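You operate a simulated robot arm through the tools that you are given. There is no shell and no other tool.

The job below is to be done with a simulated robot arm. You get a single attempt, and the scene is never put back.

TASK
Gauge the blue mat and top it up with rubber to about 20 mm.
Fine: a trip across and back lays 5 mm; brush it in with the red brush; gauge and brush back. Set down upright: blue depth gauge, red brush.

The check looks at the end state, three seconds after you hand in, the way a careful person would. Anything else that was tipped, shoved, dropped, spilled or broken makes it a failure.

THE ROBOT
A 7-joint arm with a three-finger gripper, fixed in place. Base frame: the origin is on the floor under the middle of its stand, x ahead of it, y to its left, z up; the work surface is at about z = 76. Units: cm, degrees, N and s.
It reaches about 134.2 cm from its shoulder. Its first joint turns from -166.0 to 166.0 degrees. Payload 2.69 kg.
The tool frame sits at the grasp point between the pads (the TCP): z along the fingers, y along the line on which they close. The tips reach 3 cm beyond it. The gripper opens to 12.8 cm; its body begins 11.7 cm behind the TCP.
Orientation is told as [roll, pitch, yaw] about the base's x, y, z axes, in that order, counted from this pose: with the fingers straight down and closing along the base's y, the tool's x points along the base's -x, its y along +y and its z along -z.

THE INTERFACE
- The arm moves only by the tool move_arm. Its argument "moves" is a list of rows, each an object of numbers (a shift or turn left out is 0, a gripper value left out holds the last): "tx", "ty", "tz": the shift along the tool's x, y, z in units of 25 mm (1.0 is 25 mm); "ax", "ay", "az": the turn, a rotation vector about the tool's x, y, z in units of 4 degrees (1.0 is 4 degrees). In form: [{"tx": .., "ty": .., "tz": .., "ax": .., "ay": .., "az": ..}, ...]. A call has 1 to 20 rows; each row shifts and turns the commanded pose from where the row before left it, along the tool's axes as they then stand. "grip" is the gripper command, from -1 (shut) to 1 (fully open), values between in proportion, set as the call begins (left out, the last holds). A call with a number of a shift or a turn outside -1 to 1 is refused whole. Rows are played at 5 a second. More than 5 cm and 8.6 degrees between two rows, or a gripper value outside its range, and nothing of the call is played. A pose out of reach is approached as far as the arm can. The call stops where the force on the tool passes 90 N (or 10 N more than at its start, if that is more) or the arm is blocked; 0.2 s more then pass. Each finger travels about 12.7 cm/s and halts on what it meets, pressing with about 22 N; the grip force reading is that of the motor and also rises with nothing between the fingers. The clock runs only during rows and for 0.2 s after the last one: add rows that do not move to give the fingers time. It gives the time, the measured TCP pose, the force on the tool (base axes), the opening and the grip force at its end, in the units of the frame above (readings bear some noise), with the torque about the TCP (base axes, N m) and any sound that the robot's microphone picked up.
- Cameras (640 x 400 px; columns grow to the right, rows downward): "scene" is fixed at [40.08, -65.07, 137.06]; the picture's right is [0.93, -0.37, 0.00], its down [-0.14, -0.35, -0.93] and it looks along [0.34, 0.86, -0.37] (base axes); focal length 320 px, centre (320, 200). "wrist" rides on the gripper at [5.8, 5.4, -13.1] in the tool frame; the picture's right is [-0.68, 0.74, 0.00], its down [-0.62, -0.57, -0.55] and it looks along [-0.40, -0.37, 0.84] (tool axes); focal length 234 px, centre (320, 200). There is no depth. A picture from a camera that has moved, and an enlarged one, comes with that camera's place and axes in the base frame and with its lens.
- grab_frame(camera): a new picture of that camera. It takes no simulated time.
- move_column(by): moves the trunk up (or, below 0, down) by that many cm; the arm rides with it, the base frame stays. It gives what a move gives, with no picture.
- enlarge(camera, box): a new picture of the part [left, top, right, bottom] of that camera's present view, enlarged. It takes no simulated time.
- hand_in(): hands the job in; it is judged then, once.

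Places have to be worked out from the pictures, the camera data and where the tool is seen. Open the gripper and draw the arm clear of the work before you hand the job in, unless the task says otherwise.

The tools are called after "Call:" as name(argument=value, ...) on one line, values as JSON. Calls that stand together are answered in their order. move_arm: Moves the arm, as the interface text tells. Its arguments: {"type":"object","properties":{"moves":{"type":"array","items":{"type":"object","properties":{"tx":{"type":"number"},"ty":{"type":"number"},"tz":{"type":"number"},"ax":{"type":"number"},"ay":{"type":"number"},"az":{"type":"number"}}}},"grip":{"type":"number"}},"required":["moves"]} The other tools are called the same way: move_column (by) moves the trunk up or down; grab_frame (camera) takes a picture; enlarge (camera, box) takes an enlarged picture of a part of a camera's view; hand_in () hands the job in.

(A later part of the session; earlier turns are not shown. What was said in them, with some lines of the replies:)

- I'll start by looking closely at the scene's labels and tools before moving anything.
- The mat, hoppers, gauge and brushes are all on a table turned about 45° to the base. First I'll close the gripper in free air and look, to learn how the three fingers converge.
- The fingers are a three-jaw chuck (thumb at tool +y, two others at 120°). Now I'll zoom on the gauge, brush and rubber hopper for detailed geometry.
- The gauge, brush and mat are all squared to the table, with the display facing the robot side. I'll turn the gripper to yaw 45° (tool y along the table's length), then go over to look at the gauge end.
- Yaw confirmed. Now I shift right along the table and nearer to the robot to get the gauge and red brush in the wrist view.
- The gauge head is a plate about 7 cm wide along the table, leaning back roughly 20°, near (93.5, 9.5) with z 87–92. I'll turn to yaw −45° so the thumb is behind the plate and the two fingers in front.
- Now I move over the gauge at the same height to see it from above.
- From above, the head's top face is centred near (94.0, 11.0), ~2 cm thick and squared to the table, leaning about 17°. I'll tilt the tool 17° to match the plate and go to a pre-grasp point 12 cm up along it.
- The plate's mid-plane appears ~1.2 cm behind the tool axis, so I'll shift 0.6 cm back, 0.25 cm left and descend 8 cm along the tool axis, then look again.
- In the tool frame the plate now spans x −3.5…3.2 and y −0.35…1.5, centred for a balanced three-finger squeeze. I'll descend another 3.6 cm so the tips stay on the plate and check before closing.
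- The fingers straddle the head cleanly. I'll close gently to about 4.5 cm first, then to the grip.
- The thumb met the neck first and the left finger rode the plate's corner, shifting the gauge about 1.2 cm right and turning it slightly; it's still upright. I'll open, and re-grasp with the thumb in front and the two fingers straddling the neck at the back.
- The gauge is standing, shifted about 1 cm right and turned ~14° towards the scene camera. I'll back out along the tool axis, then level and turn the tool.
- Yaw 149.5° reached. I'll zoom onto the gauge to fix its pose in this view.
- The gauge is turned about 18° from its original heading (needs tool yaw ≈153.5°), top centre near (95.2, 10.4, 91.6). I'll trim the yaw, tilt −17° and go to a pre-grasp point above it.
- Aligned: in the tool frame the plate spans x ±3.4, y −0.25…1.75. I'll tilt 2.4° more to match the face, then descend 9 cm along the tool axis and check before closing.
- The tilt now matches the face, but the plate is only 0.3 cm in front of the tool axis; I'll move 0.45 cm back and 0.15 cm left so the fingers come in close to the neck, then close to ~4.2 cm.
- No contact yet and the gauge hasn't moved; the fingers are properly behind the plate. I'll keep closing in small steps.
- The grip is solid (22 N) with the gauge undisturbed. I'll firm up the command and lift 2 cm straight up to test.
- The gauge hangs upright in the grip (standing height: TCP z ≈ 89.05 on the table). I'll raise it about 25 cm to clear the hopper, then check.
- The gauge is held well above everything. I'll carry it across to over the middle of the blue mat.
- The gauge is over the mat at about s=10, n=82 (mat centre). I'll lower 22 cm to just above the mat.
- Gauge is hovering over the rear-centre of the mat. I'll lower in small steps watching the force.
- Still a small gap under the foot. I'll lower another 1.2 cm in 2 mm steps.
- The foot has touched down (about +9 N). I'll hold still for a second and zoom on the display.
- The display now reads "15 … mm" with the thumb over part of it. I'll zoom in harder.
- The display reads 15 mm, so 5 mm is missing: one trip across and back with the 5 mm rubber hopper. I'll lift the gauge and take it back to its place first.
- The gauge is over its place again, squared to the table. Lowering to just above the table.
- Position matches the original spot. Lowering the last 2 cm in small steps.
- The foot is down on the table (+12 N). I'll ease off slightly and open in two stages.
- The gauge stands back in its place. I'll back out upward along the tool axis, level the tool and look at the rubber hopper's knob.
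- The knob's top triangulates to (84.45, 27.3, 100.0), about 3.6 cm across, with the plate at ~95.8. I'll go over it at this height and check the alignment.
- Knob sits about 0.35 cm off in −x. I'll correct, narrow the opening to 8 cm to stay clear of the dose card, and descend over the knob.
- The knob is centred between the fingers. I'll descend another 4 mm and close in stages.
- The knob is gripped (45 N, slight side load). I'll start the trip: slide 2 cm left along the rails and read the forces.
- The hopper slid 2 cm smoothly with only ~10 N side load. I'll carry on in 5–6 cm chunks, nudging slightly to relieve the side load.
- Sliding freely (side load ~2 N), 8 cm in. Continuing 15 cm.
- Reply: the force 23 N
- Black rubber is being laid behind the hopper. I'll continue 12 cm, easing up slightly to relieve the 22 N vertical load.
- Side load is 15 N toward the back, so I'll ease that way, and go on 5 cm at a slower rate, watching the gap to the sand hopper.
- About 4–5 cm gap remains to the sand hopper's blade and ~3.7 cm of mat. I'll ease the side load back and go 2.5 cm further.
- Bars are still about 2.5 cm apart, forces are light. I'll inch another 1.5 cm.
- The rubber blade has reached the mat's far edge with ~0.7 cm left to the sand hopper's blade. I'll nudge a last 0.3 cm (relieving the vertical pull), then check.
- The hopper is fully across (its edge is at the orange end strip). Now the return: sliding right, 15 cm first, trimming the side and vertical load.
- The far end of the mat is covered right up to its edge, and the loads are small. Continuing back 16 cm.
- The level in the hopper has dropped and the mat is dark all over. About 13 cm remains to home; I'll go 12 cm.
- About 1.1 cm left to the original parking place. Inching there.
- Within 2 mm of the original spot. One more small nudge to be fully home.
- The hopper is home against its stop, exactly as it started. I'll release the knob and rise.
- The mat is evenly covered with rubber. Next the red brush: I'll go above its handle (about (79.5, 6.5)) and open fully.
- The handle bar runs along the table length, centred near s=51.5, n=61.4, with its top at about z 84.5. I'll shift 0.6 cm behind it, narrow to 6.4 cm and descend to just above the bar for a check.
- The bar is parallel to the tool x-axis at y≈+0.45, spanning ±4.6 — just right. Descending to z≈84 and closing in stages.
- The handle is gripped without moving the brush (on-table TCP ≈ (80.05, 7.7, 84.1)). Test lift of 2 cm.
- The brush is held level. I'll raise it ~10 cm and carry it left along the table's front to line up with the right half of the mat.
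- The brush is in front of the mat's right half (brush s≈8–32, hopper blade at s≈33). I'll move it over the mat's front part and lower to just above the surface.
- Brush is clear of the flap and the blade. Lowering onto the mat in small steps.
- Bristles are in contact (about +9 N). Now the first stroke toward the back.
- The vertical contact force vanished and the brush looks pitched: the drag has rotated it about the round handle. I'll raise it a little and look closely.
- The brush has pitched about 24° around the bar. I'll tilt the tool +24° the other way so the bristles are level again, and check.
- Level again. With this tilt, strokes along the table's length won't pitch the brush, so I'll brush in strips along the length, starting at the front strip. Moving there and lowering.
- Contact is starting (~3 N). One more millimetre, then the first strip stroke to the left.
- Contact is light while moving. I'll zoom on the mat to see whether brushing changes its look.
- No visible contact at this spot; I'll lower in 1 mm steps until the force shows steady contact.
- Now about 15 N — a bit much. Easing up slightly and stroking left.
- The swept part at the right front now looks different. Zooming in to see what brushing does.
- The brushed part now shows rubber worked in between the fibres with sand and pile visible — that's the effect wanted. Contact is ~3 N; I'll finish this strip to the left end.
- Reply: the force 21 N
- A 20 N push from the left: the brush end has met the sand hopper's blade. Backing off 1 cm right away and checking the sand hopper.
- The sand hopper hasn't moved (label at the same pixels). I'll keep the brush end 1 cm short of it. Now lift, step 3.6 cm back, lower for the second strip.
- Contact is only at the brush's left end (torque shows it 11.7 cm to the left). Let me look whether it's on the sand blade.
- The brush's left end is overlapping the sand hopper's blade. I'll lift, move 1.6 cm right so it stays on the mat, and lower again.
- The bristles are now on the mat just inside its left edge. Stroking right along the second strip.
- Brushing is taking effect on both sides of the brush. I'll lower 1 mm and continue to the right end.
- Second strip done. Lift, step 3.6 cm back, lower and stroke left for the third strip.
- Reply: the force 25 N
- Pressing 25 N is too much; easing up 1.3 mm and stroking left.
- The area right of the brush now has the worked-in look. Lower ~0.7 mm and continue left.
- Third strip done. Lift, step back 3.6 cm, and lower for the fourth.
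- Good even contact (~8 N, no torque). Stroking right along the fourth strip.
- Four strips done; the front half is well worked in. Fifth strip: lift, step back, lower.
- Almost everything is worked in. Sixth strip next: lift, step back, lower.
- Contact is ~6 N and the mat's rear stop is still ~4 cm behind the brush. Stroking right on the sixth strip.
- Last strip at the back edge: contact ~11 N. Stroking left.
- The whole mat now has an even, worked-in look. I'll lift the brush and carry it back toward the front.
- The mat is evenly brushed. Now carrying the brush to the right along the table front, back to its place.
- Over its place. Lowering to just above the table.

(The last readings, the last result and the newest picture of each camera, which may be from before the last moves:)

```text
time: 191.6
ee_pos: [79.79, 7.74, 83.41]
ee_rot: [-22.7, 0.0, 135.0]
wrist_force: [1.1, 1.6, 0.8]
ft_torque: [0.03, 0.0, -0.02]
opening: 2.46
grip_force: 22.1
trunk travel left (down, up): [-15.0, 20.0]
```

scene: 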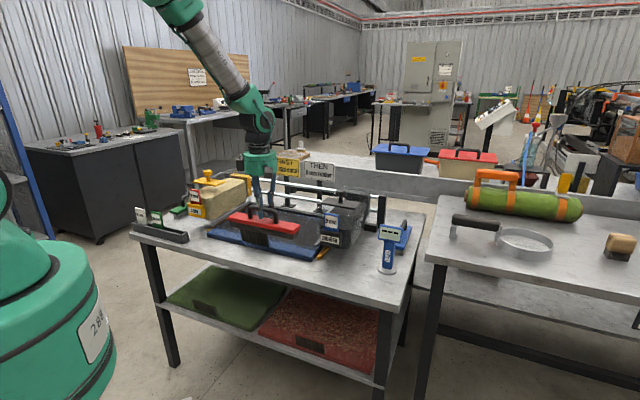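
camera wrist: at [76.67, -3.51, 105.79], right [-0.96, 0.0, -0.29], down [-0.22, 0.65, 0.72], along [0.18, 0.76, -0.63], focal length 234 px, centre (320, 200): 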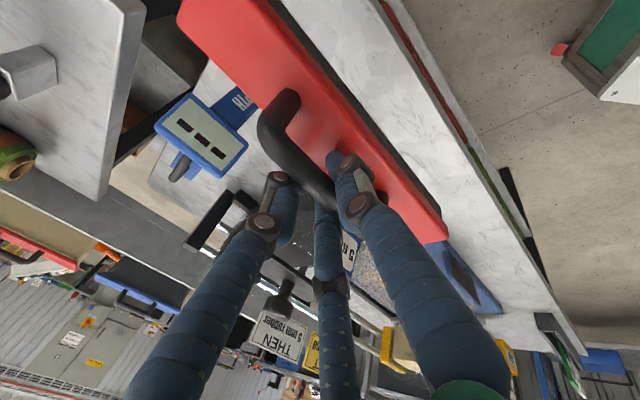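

Touching the table (~3 N). A hair lower so it sits flat, then open in stages.

Call:
move_arm(moves=[{"ty": 0.015, "tz": 0.037}, {}, {}])

Call:
move_arm(moves=[{}, {}, {}], grip=-0.45)

Call:
enlarge(camera="scene", box=[310, 240, 410, 310])

Call:
grab_frame(camera="wrist")

```text
time: 192.4
ee_pos: [79.83, 7.76, 83.29]
ee_rot: [-22.7, 0.1, 135.0]
wrist_force: [2.8, 0.6, 6.2]
ft_torque: [0.01, 0.04, -0.02]
opening: 2.5
grip_force: 21.9
trunk travel left (down, up): [-15.0, 20.0]
```

```text
time: 193.2
ee_pos: [79.69, 7.65, 83.28]
ee_rot: [-22.9, 0.0, 135.0]
wrist_force: [0.0, 0.6, 2.3]
ft_torque: [0.0, 0.03, 0.01]
opening: 3.78
grip_force: 0.1
trunk travel left (down, up): [-15.0, 20.0]
```

```text
5.71 times, centred on (360, 275) of scene
camera zoom: at [40.08, -65.07, 137.06], right [0.93, -0.37, 0.0], down [-0.14, -0.35, -0.93], along [0.34, 0.86, -0.37], focal length 1826 px, centre (91, -229)
```

zoom: 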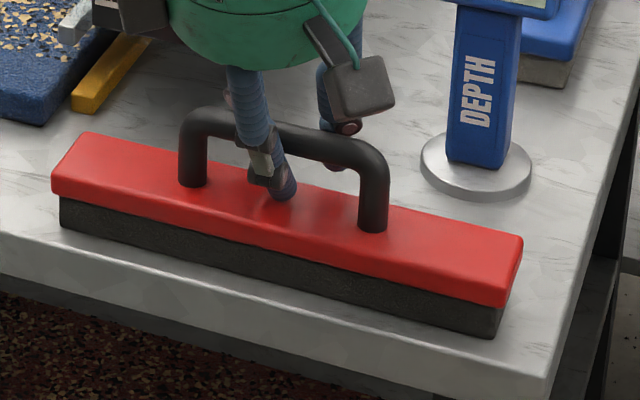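

```text
taken
camera wrist: at [76.71, -3.52, 93.29], right [-0.96, 0.0, -0.29], down [-0.22, 0.65, 0.72], along [0.18, 0.76, -0.63], focal length 234 px, centre (320, 200)
```

wrist: 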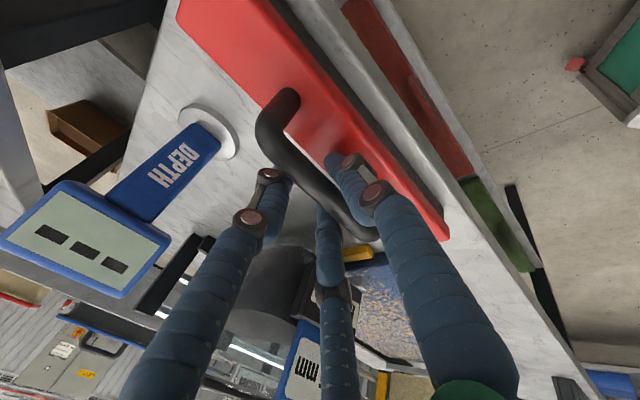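

The brush sits flat on the table. I'll open to 6.4 cm and withdraw along the tool axis.

Call:
move_arm(moves=[{"tz": -0.08}, {}, {}], grip=0)

Call:
move_arm(moves=[{"tz": -0.4}, {"tz": -0.6}, {"tz": -0.8}, {"tz": -0.8}, {"tz": -0.8}, {"tz": -0.8}, {"tz": -0.8}, {"tz": -0.8}, {}])

Call:
enlarge(camera="scene", box=[300, 200, 430, 310])

Call:
grab_frame(camera="scene")

```text
time: 194.0
ee_pos: [79.87, 7.6, 83.42]
ee_rot: [-22.9, 0.0, 134.9]
wrist_force: [1.0, 1.3, 2.0]
ft_torque: [-0.04, 0.03, 0.01]
opening: 6.72
grip_force: 0.0
trunk travel left (down, up): [-15.0, 20.0]
```

```text
time: 196.0
ee_pos: [75.62, 3.72, 96.69]
ee_rot: [-22.8, 0.0, 135.1]
wrist_force: [-0.1, -0.8, -0.6]
ft_torque: [0.0, -0.02, 0.01]
opening: 6.4
grip_force: 0.1
trunk travel left (down, up): [-15.0, 20.0]
```

```text
3.64 times, centred on (365, 255) of scene
camera zoom: at [40.08, -65.07, 137.06], right [0.93, -0.37, 0.0], down [-0.14, -0.35, -0.93], along [0.34, 0.86, -0.37], focal length 1162 px, centre (156, 0)
```

zoom: 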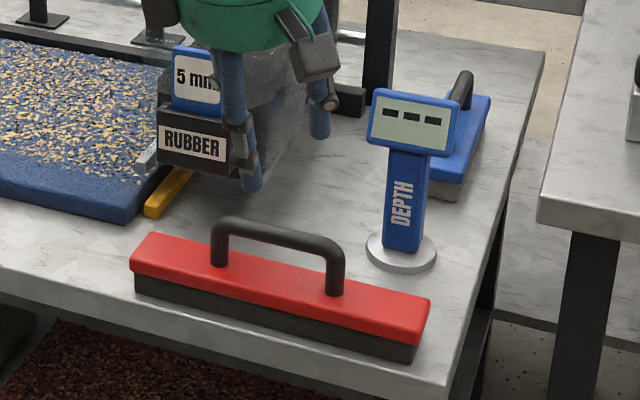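

```text
taken
```

scene: 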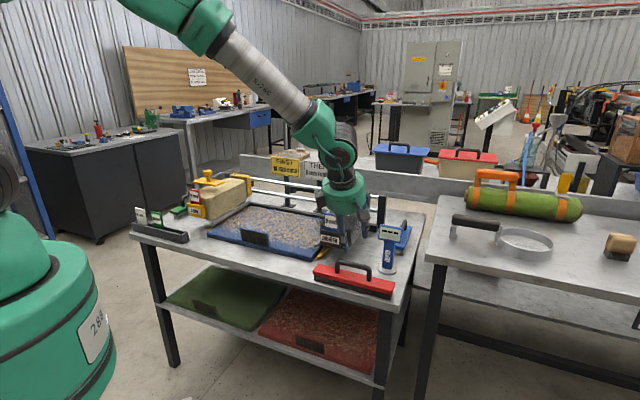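

The brush is back in its place, upright. To be sure of the result I'll gauge the mat once more using the same proven grasp. First rise and level the tool.

Call:
move_arm(moves=[{"ty": -0.358, "tz": -0.856}, {"ty": -0.358, "tz": -0.856}, {"ty": -0.358, "tz": -0.856}, {"ty": -0.358, "tz": -0.856}, {"ty": -0.358, "tz": -0.856}, {"ax": -0.95}, {"ax": -0.95}, {"ax": -0.95}, {"ax": -0.95}, {"ax": -0.95}, {"ax": -0.95}, {}], grip=1)

Call:
move_arm(moves=[{"tx": 0.294, "ty": -0.905}, {"tx": 0.294, "ty": -0.905}, {"tx": 0.294, "ty": -0.905}, {"tx": 0.294, "ty": -0.905}, {"tx": 0.294, "ty": -0.905}, {"tx": 0.294, "ty": -0.905}, {"tx": 0.294, "ty": -0.905}, {"tx": 0.294, "ty": -0.905}, {"tx": 0.294, "ty": -0.905}, {"tx": 0.294, "ty": -0.905}, {"tx": 0.294, "ty": -0.905}, {}])

```text
time: 198.6
ee_pos: [75.87, 3.72, 108.16]
ee_rot: [0.1, 0.0, 135.1]
wrist_force: [-0.5, 0.6, -0.4]
ft_torque: [-0.03, 0.02, 0.02]
opening: 12.8
grip_force: 0.1
trunk travel left (down, up): [-15.0, 20.0]
```

```text
time: 201.2
ee_pos: [98.95, 15.51, 108.14]
ee_rot: [0.0, 0.0, 135.1]
wrist_force: [0.2, -0.8, -0.1]
ft_torque: [0.0, 0.02, 0.0]
opening: 12.77
grip_force: 0.0
trunk travel left (down, up): [-15.0, 20.0]
```

Back at the pre-grasp point behind the gauge. Tilting 19.4° and descending most of the way, then I'll check the alignment.

Call:
move_arm(moves=[{"ax": -0.97}, {"ax": -0.97}, {"ax": -0.97}, {"ax": -0.97}, {"ax": -0.97}, {"tz": 0.9}, {"tz": 0.9}, {"tz": 0.9}, {"tz": 0.9}, {"tz": 0.9}, {}])

Call:
enlarge(camera="wrist", box=[250, 60, 410, 220])

```text
time: 203.6
ee_pos: [96.24, 12.89, 97.85]
ee_rot: [19.4, 0.0, 135.0]
wrist_force: [-0.1, -0.1, 1.1]
ft_torque: [0.0, 0.04, 0.0]
opening: 12.82
grip_force: 0.0
trunk travel left (down, up): [-15.0, 20.0]
```

```text
2.50 times, centred on (330, 140) of wrist
camera zoom: at [99.91, 8.29, 111.95], right [-0.97, -0.01, 0.24], down [0.07, 0.94, 0.33], along [-0.23, 0.34, -0.91], focal length 585 px, centre (295, 350)
```

zoom: 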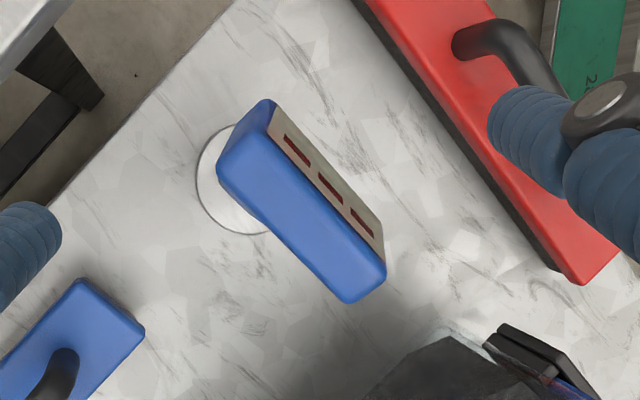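

The alignment is the same as before. Descending the last 9.3 cm and closing in stages.

Call:
move_arm(moves=[{"tz": 0.7}, {"tz": 0.7}, {"tz": 0.7}, {"tz": 0.7}, {"tz": 0.6}, {"tz": 0.3}, {}])

Call:
move_arm(moves=[{}, {}, {}, {}], grip=-0.3)

Call:
enlarge(camera="wrist", box=[210, 80, 430, 280])

Call:
enlarge(camera="scene", box=[350, 190, 430, 290])

```text
time: 205.2
ee_pos: [94.12, 10.82, 88.98]
ee_rot: [19.3, 0.0, 135.0]
wrist_force: [0.3, 0.2, -0.2]
ft_torque: [-0.01, 0.0, -0.02]
opening: 12.8
grip_force: 0.1
trunk travel left (down, up): [-15.0, 20.0]
```

```text
time: 206.2
ee_pos: [94.18, 10.86, 88.97]
ee_rot: [19.5, 0.1, 134.9]
wrist_force: [0.5, -0.4, 0.6]
ft_torque: [0.0, -0.01, -0.01]
opening: 4.5
grip_force: 0.1
trunk travel left (down, up): [-15.0, 20.0]
```

```text
2.00 times, centred on (320, 180) of wrist
camera zoom: at [97.78, 6.2, 103.22], right [-0.97, -0.01, 0.24], down [0.07, 0.94, 0.33], along [-0.23, 0.34, -0.91], focal length 468 px, centre (320, 240)
```

zoom: 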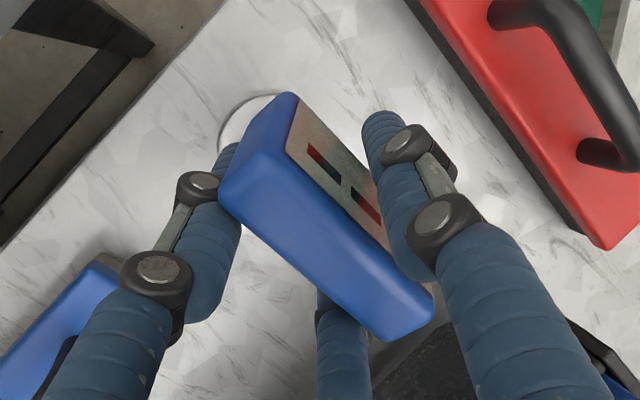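

```text
4.00 times, centred on (390, 240) of scene
camera zoom: at [40.08, -65.07, 137.06], right [0.93, -0.37, 0.0], down [-0.14, -0.35, -0.93], along [0.34, 0.86, -0.37], focal length 1278 px, centre (40, 40)
```

zoom: 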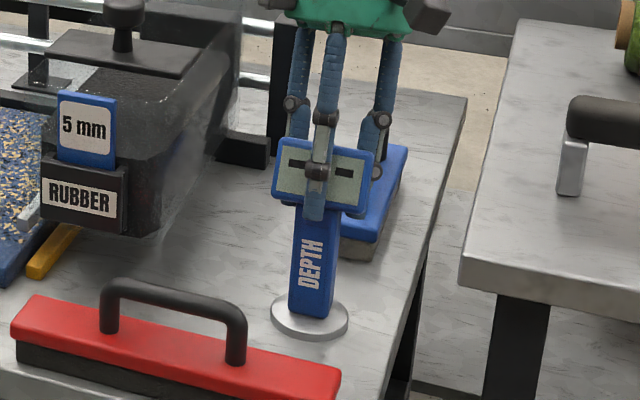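

Same situation as the first good grasp; closing fully and test-lifting.

Call:
move_arm(moves=[{}, {}, {}], grip=-0.45)

Call:
move_arm(moves=[{}, {}, {"ty": 0.066, "tz": -0.189}, {"ty": 0.066, "tz": -0.189}, {"ty": 0.066, "tz": -0.189}, {"ty": 0.066, "tz": -0.189}, {}], grip=-0.8)

Call:
enlarge(camera="scene", box=[350, 190, 430, 290])

```text
time: 207.0
ee_pos: [94.14, 10.85, 88.89]
ee_rot: [19.4, 0.0, 135.0]
wrist_force: [-0.1, 1.1, 0.1]
ft_torque: [0.08, 0.03, -0.01]
opening: 4.13
grip_force: 4.3
trunk travel left (down, up): [-15.0, 20.0]
```

```text
time: 208.6
ee_pos: [94.25, 10.78, 90.98]
ee_rot: [19.4, 0.1, 135.0]
wrist_force: [-0.7, 0.4, -2.6]
ft_torque: [0.01, -0.01, 0.0]
opening: 4.07
grip_force: 22.0
trunk travel left (down, up): [-15.0, 20.0]
```

```text
4.00 times, centred on (390, 240) of scene
camera zoom: at [40.08, -65.07, 137.06], right [0.93, -0.37, 0.0], down [-0.14, -0.35, -0.93], along [0.34, 0.86, -0.37], focal length 1278 px, centre (40, 40)
```

zoom: 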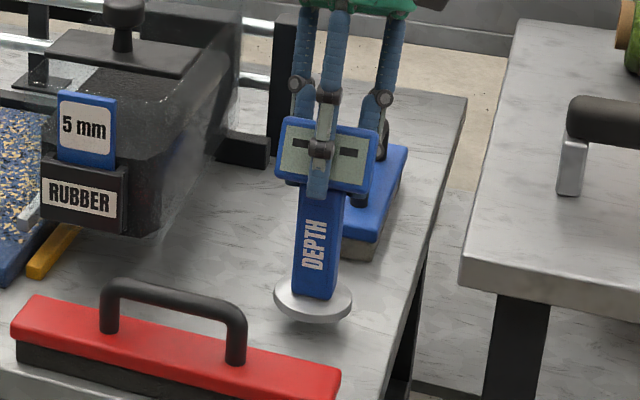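

Held upright. Raising and carrying it to the mat again.

Call:
move_arm(moves=[{"ty": 0.32, "tz": -0.91}, {"ty": 0.32, "tz": -0.91}, {"ty": 0.32, "tz": -0.91}, {"ty": 0.32, "tz": -0.91}, {"ty": 0.32, "tz": -0.91}, {"ty": 0.32, "tz": -0.91}, {"ty": 0.32, "tz": -0.91}, {"ty": 0.32, "tz": -0.91}, {"ty": 0.32, "tz": -0.91}, {"ty": 0.32, "tz": -0.91}, {}])

Call:
move_arm(moves=[{"tx": -0.98, "ty": -0.157, "tz": -0.055}, {"tx": -0.98, "ty": -0.157, "tz": -0.055}, {"tx": -0.98, "ty": -0.157, "tz": -0.055}, {"tx": -0.98, "ty": -0.157, "tz": -0.055}, {"tx": -0.98, "ty": -0.157, "tz": -0.055}, {"tx": -0.98, "ty": -0.157, "tz": -0.055}, {"tx": -0.98, "ty": -0.157, "tz": -0.055}, {"tx": -0.98, "ty": -0.157, "tz": -0.055}, {"tx": -0.98, "ty": -0.157, "tz": -0.055}, {"tx": -0.98, "ty": -0.157, "tz": -0.055}, {"tx": -0.98, "ty": -0.157, "tz": -0.055}, {"tx": -0.98, "ty": -0.157, "tz": -0.055}, {"tx": -0.98, "ty": -0.157, "tz": -0.055}, {"tx": -0.98, "ty": -0.157, "tz": -0.055}, {"tx": -0.98, "ty": -0.157, "tz": -0.055}, {"tx": -0.98, "ty": -0.157, "tz": -0.055}, {"tx": -0.98, "ty": -0.157, "tz": -0.055}, {"tx": -0.98, "ty": -0.157, "tz": -0.055}, {"tx": -0.98, "ty": -0.157, "tz": -0.055}, {"tx": -0.98, "ty": -0.157, "tz": -0.055}])

Call:
move_arm(moves=[{"ay": 0.305, "az": -0.868}, {"ay": 0.305, "az": -0.868}, {"ay": 0.305, "az": -0.868}, {"ay": 0.305, "az": -0.868}, {"ay": 0.305, "az": -0.868}, {}])

Call:
grab_frame(camera="scene")

```text
time: 211.0
ee_pos: [94.18, 10.92, 115.28]
ee_rot: [19.4, 0.0, 135.1]
wrist_force: [-0.3, 0.4, -3.1]
ft_torque: [0.03, -0.04, 0.0]
opening: 4.06
grip_force: 22.2
trunk travel left (down, up): [-15.0, 20.0]
```

```text
time: 215.2
ee_pos: [65.35, 51.26, 115.31]
ee_rot: [19.4, 0.0, 135.0]
wrist_force: [0.0, -0.1, -3.3]
ft_torque: [0.04, -0.02, 0.03]
opening: 4.06
grip_force: 22.1
trunk travel left (down, up): [-15.0, 20.0]
```

```text
time: 216.6
ee_pos: [65.35, 51.3, 115.37]
ee_rot: [19.4, 0.1, 153.5]
wrist_force: [-0.4, 0.2, -1.6]
ft_torque: [0.0, -0.03, 0.01]
opening: 4.05
grip_force: 21.5
trunk travel left (down, up): [-15.0, 20.0]
```

```text
taken
```

scene: 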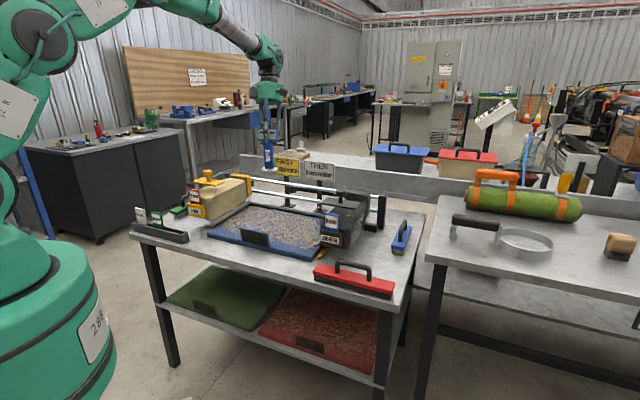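

Lowering to the mat surface in stages.

Call:
move_arm(moves=[{"ty": -0.32, "tz": 0.91}, {"ty": -0.32, "tz": 0.91}, {"ty": -0.32, "tz": 0.91}, {"ty": -0.32, "tz": 0.91}, {"ty": -0.32, "tz": 0.91}, {"ty": -0.32, "tz": 0.91}, {"ty": -0.32, "tz": 0.91}, {"ty": -0.32, "tz": 0.91}, {"ty": -0.32, "tz": 0.91}, {"ty": -0.053, "tz": 0.151}, {"ty": -0.053, "tz": 0.151}, {"ty": -0.053, "tz": 0.151}, {}])

Call:
move_arm(moves=[{"ty": -0.0266, "tz": 0.0754}, {"ty": -0.0266, "tz": 0.0754}, {"ty": -0.0266, "tz": 0.0754}, {}])

```text
time: 219.4
ee_pos: [65.3, 51.25, 92.24]
ee_rot: [19.4, 0.0, 153.3]
wrist_force: [1.1, 0.7, -2.4]
ft_torque: [0.05, 0.02, -0.01]
opening: 4.07
grip_force: 22.0
trunk travel left (down, up): [-15.0, 20.0]
```

```text
time: 220.4
ee_pos: [65.38, 51.08, 91.68]
ee_rot: [19.3, 0.1, 153.4]
wrist_force: [0.1, 0.0, -3.0]
ft_torque: [0.0, -0.03, 0.0]
opening: 4.06
grip_force: 22.2
trunk travel left (down, up): [-15.0, 20.0]
```

Call:
move_arm(moves=[{"ty": -0.0266, "tz": 0.0754}, {"ty": -0.0266, "tz": 0.0754}, {}])

Call:
move_arm(moves=[{"ty": -0.0133, "tz": 0.0377}, {}, {}, {}, {}, {}])

Call:
enlarge(camera="scene", box=[260, 180, 290, 220])

```text
time: 221.2
ee_pos: [65.26, 51.21, 91.26]
ee_rot: [19.4, 0.0, 153.4]
wrist_force: [0.3, 0.4, -3.1]
ft_torque: [-0.01, 0.02, -0.02]
opening: 4.09
grip_force: 20.7
trunk travel left (down, up): [-15.0, 20.0]
```

```text
time: 222.6
ee_pos: [65.25, 51.14, 91.29]
ee_rot: [19.4, 0.0, 153.4]
wrist_force: [1.4, 2.3, 4.8]
ft_torque: [0.12, -0.03, 0.0]
opening: 4.05
grip_force: 20.7
trunk travel left (down, up): [-15.0, 20.0]
```

```text
10.00 times, centred on (275, 200) of scene
camera zoom: at [40.08, -65.07, 137.06], right [0.93, -0.37, 0.0], down [-0.14, -0.35, -0.93], along [0.34, 0.86, -0.37], focal length 3196 px, centre (770, 200)
```

zoom: 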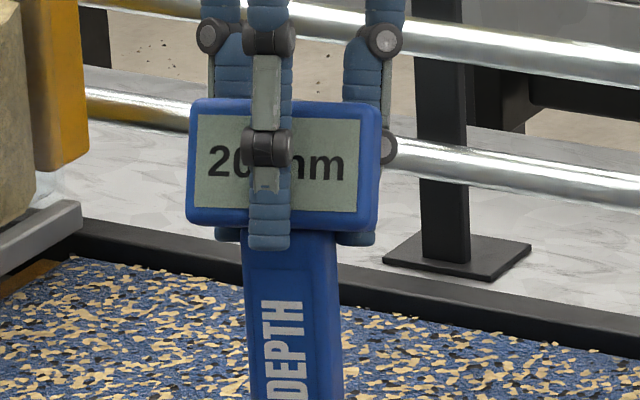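

The gauge reads 20 mm — the target. Now I'll take the gauge back to its place the same way as before.

Call:
move_arm(moves=[{"ty": 0.1, "tz": -0.283}, {"ty": 0.2, "tz": -0.57}, {"ty": 0.32, "tz": -0.91}, {"ty": 0.32, "tz": -0.91}, {"ty": 0.32, "tz": -0.91}, {"ty": 0.32, "tz": -0.91}, {"ty": 0.32, "tz": -0.91}, {"ty": 0.32, "tz": -0.91}, {"ty": 0.32, "tz": -0.91}, {"ty": 0.32, "tz": -0.91}, {"ty": 0.32, "tz": -0.91}, {}])

Call:
move_arm(moves=[{"tx": 0.878, "ty": 0.434, "tz": 0.153}, {"tx": 0.878, "ty": 0.434, "tz": 0.153}, {"tx": 0.878, "ty": 0.434, "tz": 0.153}, {"tx": 0.878, "ty": 0.434, "tz": 0.153}, {"tx": 0.878, "ty": 0.434, "tz": 0.153}, {"tx": 0.878, "ty": 0.434, "tz": 0.153}, {"tx": 0.878, "ty": 0.434, "tz": 0.153}, {"tx": 0.878, "ty": 0.434, "tz": 0.153}, {"tx": 0.878, "ty": 0.434, "tz": 0.153}, {"tx": 0.878, "ty": 0.434, "tz": 0.153}, {"tx": 0.878, "ty": 0.434, "tz": 0.153}, {"tx": 0.878, "ty": 0.434, "tz": 0.153}, {"tx": 0.878, "ty": 0.434, "tz": 0.153}, {"tx": 0.878, "ty": 0.434, "tz": 0.153}, {"tx": 0.878, "ty": 0.434, "tz": 0.153}, {"tx": 0.878, "ty": 0.434, "tz": 0.153}, {"tx": 0.878, "ty": 0.434, "tz": 0.153}, {"tx": 0.878, "ty": 0.434, "tz": 0.153}, {"tx": 0.878, "ty": 0.434, "tz": 0.153}, {"tx": 0.878, "ty": 0.434, "tz": 0.153}])

Call:
move_arm(moves=[{"ay": -0.305, "az": 0.868}, {"ay": -0.305, "az": 0.868}, {"ay": -0.305, "az": 0.868}, {"ay": -0.305, "az": 0.868}, {"ay": -0.305, "az": 0.868}, {}])

Call:
grab_frame(camera="scene")

```text
time: 225.2
ee_pos: [65.26, 50.99, 115.42]
ee_rot: [19.5, 0.0, 153.4]
wrist_force: [0.0, 0.0, -1.9]
ft_torque: [0.01, 0.02, 0.0]
opening: 4.05
grip_force: 20.5
trunk travel left (down, up): [-15.0, 20.0]
```

```text
time: 229.4
ee_pos: [94.26, 11.02, 115.25]
ee_rot: [19.4, 0.0, 153.4]
wrist_force: [-0.8, 0.6, -4.1]
ft_torque: [-0.05, -0.01, 0.04]
opening: 4.05
grip_force: 21.0
trunk travel left (down, up): [-15.0, 20.0]
```

```text
time: 230.8
ee_pos: [94.28, 11.16, 115.26]
ee_rot: [19.4, -0.1, 135.1]
wrist_force: [-0.1, -0.7, -2.2]
ft_torque: [0.02, -0.01, -0.02]
opening: 4.04
grip_force: 20.8
trunk travel left (down, up): [-15.0, 20.0]
```

```text
taken
```

scene: 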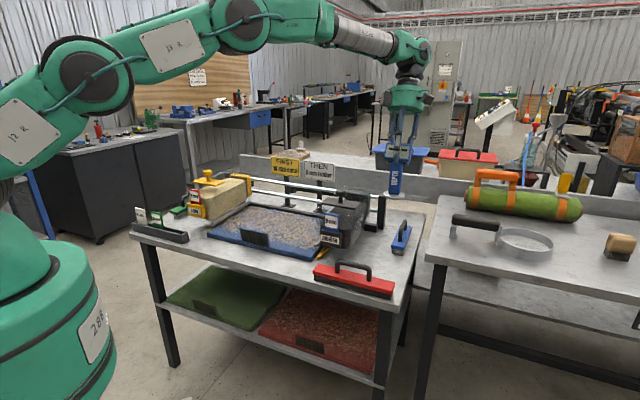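

Over its place again. Lowering.

Call:
move_arm(moves=[{"ty": -0.32, "tz": 0.91}, {"ty": -0.32, "tz": 0.91}, {"ty": -0.32, "tz": 0.91}, {"ty": -0.32, "tz": 0.91}, {"ty": -0.32, "tz": 0.91}, {"ty": -0.32, "tz": 0.91}, {"ty": -0.32, "tz": 0.91}, {"ty": -0.32, "tz": 0.91}, {"ty": -0.32, "tz": 0.91}, {"ty": -0.2, "tz": 0.57}, {"ty": -0.1, "tz": 0.283}, {}])

Call:
move_arm(moves=[{"ty": -0.053, "tz": 0.151}, {"ty": -0.053, "tz": 0.151}, {"ty": -0.053, "tz": 0.151}, {"ty": -0.04, "tz": 0.113}, {}])

Call:
enlarge(camera="scene", box=[350, 190, 430, 290])

```text
time: 233.4
ee_pos: [94.3, 11.18, 91.1]
ee_rot: [19.4, 0.0, 135.1]
wrist_force: [0.8, 0.8, -2.6]
ft_torque: [0.03, 0.04, -0.01]
opening: 4.07
grip_force: 20.7
trunk travel left (down, up): [-15.0, 20.0]
```

```text
time: 234.6
ee_pos: [94.37, 11.18, 89.59]
ee_rot: [19.5, 0.0, 135.0]
wrist_force: [0.3, -0.1, -2.7]
ft_torque: [0.02, 0.0, 0.0]
opening: 4.05
grip_force: 20.4
trunk travel left (down, up): [-15.0, 20.0]
```

```text
4.00 times, centred on (390, 240) of scene
camera zoom: at [40.08, -65.07, 137.06], right [0.93, -0.37, 0.0], down [-0.14, -0.35, -0.93], along [0.34, 0.86, -0.37], focal length 1278 px, centre (40, 40)
```

zoom: 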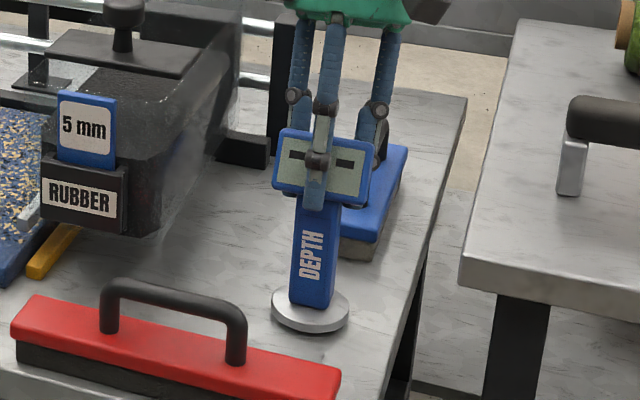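

Call:
move_arm(moves=[{"ty": -0.02, "tz": 0.0566}, {"ty": -0.02, "tz": 0.0566}, {"ty": -0.02, "tz": 0.0566}, {}])

Call:
move_arm(moves=[{"ty": -0.0133, "tz": 0.0377}, {}])

```text
time: 235.6
ee_pos: [94.43, 11.15, 89.31]
ee_rot: [19.5, -0.1, 135.0]
wrist_force: [0.3, -0.2, -3.0]
ft_torque: [0.02, 0.01, 0.02]
opening: 4.05
grip_force: 20.5
trunk travel left (down, up): [-15.0, 20.0]
```

```text
time: 236.2
ee_pos: [94.3, 11.23, 89.14]
ee_rot: [19.5, 0.0, 135.1]
wrist_force: [0.2, 0.1, -3.2]
ft_torque: [-0.01, -0.02, -0.01]
opening: 4.04
grip_force: 20.6
trunk travel left (down, up): [-15.0, 20.0]
```

Call:
move_arm(moves=[{"ty": -0.0133, "tz": 0.0377}, {"ty": -0.0133, "tz": 0.0377}, {}])

Call:
enlarge(camera="scene", box=[350, 190, 430, 290])

```text
time: 237.0
ee_pos: [94.25, 11.24, 88.94]
ee_rot: [19.3, 0.0, 135.0]
wrist_force: [1.1, 1.4, 6.2]
ft_torque: [-0.01, 0.22, -0.03]
opening: 4.06
grip_force: 20.5
trunk travel left (down, up): [-15.0, 20.0]
```

```text
4.00 times, centred on (390, 240) of scene
camera zoom: at [40.08, -65.07, 137.06], right [0.93, -0.37, 0.0], down [-0.14, -0.35, -0.93], along [0.34, 0.86, -0.37], focal length 1278 px, centre (40, 40)
```

zoom: 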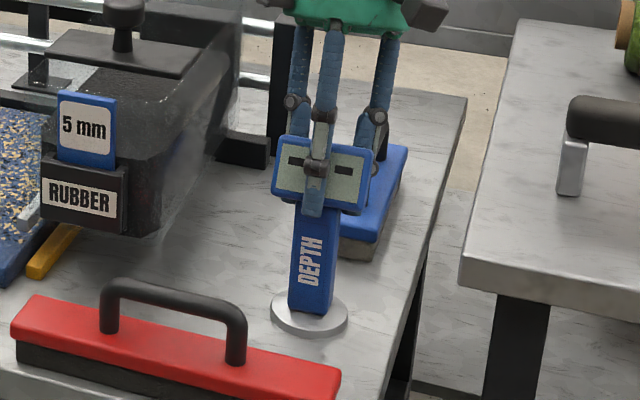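

The foot is flat on the table (+9 N). Releasing in two stages.

Call:
move_arm(moves=[{"ty": 0.008, "tz": -0.022}, {}, {}], grip=-0.2)

Call:
move_arm(moves=[{}, {}, {}, {}], grip=1)

Call:
enlarge(camera="scene", box=[350, 190, 430, 290])

Call:
enlarge(camera="wrist", box=[210, 80, 430, 280])

```text
time: 237.8
ee_pos: [94.19, 11.19, 88.94]
ee_rot: [19.3, 0.1, 135.0]
wrist_force: [-0.1, 0.3, -0.4]
ft_torque: [0.0, 0.01, 0.0]
opening: 5.15
grip_force: 0.1
trunk travel left (down, up): [-15.0, 20.0]
```

```text
time: 238.8
ee_pos: [94.2, 11.09, 89.0]
ee_rot: [19.5, 0.0, 134.9]
wrist_force: [-0.1, 0.0, 0.0]
ft_torque: [0.02, -0.03, -0.02]
opening: 12.79
grip_force: 0.1
trunk travel left (down, up): [-15.0, 20.0]
```

```text
4.00 times, centred on (390, 240) of scene
camera zoom: at [40.08, -65.07, 137.06], right [0.93, -0.37, 0.0], down [-0.14, -0.35, -0.93], along [0.34, 0.86, -0.37], focal length 1278 px, centre (40, 40)
```

zoom: 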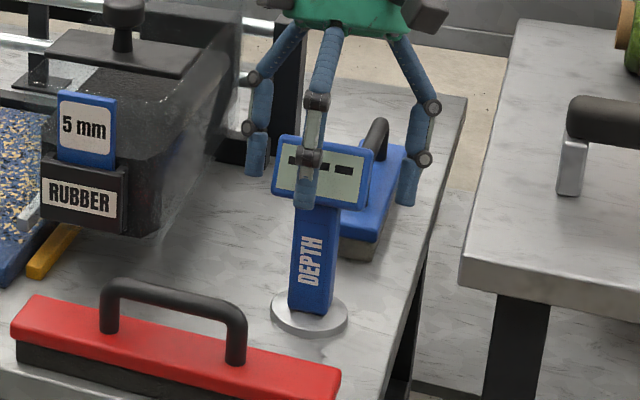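

```text
2.00 times, centred on (320, 180) of wrist
camera zoom: at [97.85, 6.55, 103.13], right [-0.97, -0.01, 0.24], down [0.07, 0.94, 0.33], along [-0.23, 0.34, -0.91], focal length 468 px, centre (320, 240)
```

zoom: 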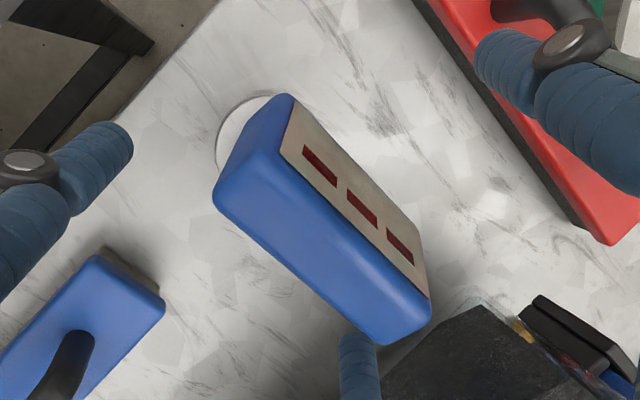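

The gauge stands upright in its place. Withdrawing along the tool axis and levelling.

Call:
move_arm(moves=[{"tz": -0.5}, {"tz": -0.9}, {"tz": -0.9}, {"tz": -0.9}, {"tz": -0.9}, {"tz": -0.9}, {"tz": -0.9}, {"tz": -0.9}, {"tz": -0.9}, {"tz": -0.9}, {"ax": 0.97}, {"ax": 0.97}, {"ax": 0.97}, {"ax": 0.97}, {"ax": 0.97}, {}])

Call:
move_arm(moves=[{"tz": -0.7, "tx": -0.6, "ty": 0.4}, {"tz": -0.7, "tx": -0.6, "ty": 0.4}, {"tz": -0.7, "tx": -0.6, "ty": 0.4}, {"tx": -0.6, "ty": 0.75}, {"tx": -0.6, "ty": 0.75}, {"tx": -0.6, "ty": 0.75}, {"tx": -0.6, "ty": 0.75}, {"tx": -0.6, "ty": 0.75}, {"tx": -0.6, "ty": 0.75}, {"tx": -0.6, "ty": 0.75}, {"tx": -0.6, "ty": 0.75}, {"tx": -0.6, "ty": 0.75}, {"tx": -0.6, "ty": 0.75}, {"tx": -0.6, "ty": 0.75}, {"tx": -0.6, "ty": 0.75}, {"tx": -0.6, "ty": 0.75}, {"tx": -0.6, "ty": 0.75}, {"tx": -0.6, "ty": 0.75}, {}])

Call:
grab_frame(camera="scene")

Call:
enlarge(camera="scene", box=[120, 140, 440, 340])

```text
time: 242.2
ee_pos: [99.08, 16.18, 109.35]
ee_rot: [0.1, 0.1, 135.1]
wrist_force: [-0.4, -0.1, 0.5]
ft_torque: [0.01, -0.01, 0.03]
opening: 12.82
grip_force: 0.1
trunk travel left (down, up): [-15.0, 20.0]
```

```text
time: 246.2
ee_pos: [58.16, 12.87, 114.77]
ee_rot: [0.0, 0.0, 135.0]
wrist_force: [-0.1, -0.6, 0.1]
ft_torque: [0.0, -0.03, -0.01]
opening: 12.81
grip_force: 0.0
trunk travel left (down, up): [-15.0, 20.0]
```

```text
taken
```

scene: 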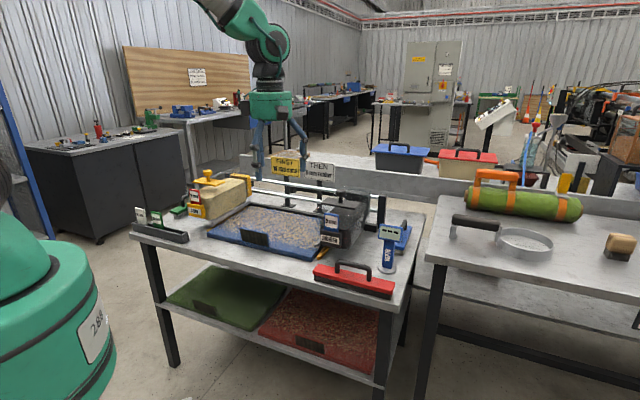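

```text
2.00 times, centred on (280, 240) of scene
camera zoom: at [40.08, -65.07, 137.06], right [0.93, -0.37, 0.0], down [-0.14, -0.35, -0.93], along [0.34, 0.86, -0.37], focal length 639 px, centre (400, 120)
```

zoom: 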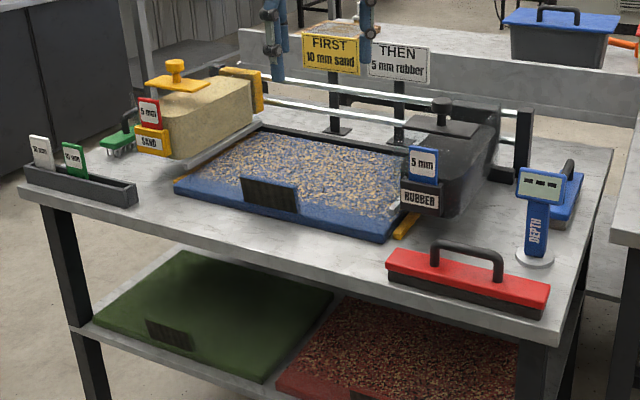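

Everything is back in place and the arm is clear. One last close look at the mat for unbrushed patches.

Call:
enlarge(camera="scene", box=[200, 190, 340, 270])

Call:
grab_frame(camera="wrist")

Call:
enlarge(camera="scene", box=[180, 150, 260, 230])

```text
4.57 times, centred on (270, 230) of scene
camera zoom: at [40.08, -65.07, 137.06], right [0.93, -0.37, 0.0], down [-0.14, -0.35, -0.93], along [0.34, 0.86, -0.37], focal length 1461 px, centre (549, 63)
```

zoom: 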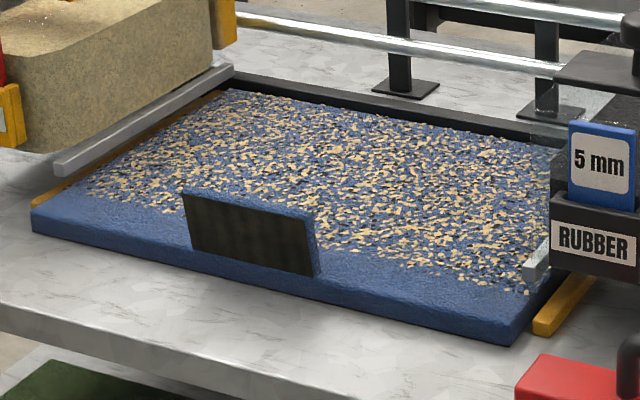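

```text
taken
camera wrist: at [58.45, 5.01, 127.8], right [-1.0, -0.04, 0.0], down [-0.04, 0.84, 0.55], along [-0.02, 0.55, -0.84], focal length 234 px, centre (320, 200)
```

wrist: 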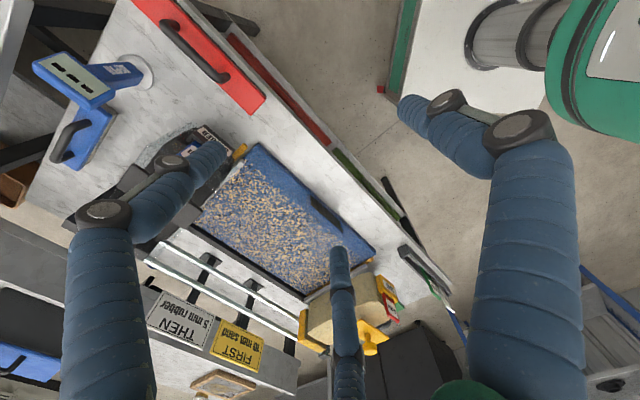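

```text
5.00 times, centred on (220, 190) of scene
camera zoom: at [40.08, -65.07, 137.06], right [0.93, -0.37, 0.0], down [-0.14, -0.35, -0.93], along [0.34, 0.86, -0.37], focal length 1598 px, centre (820, 250)
```

zoom: 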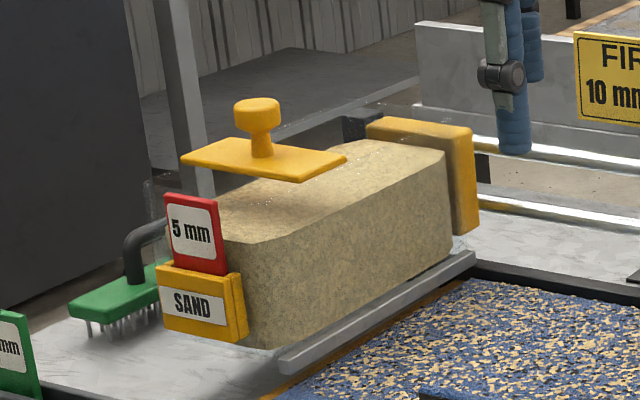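

The mat is brushed evenly edge to edge and gauged at 20 mm. The sand hopper, cards and signs look unmoved, the rubber hopper is home, and the gauge and red brush are upright in their places with the gripper open and clear. Handing in.

Call:
hand_in()

```text
The job is handed in.
```

The blue mat was 15 mm deep when I gauged it, so I gave it one trip across and back with the 5 mm rubber hopper. After brushing it gauged at 20 mm, and I've handed the job in.

- **Brushing:** I worked the rubber in with the red brush, in seven strips covering the whole mat. It looks even from edge to edge.
- **Put back:** the depth gauge and red brush are upright in their original places, and the rubber hopper is against its stop as it started. The gripper is open and the arm is clear of the table.
- **Two contacts along the way:**
    - On my first try at the gauge I nudged it about 1 cm and turned it slightly; it stayed standing, and I put it back where it began.
    - The brush end touched the sand hopper's blade once, at about 20 N. The hopper's label sits at the same place in the picture as before, so it doesn't appear to have moved.
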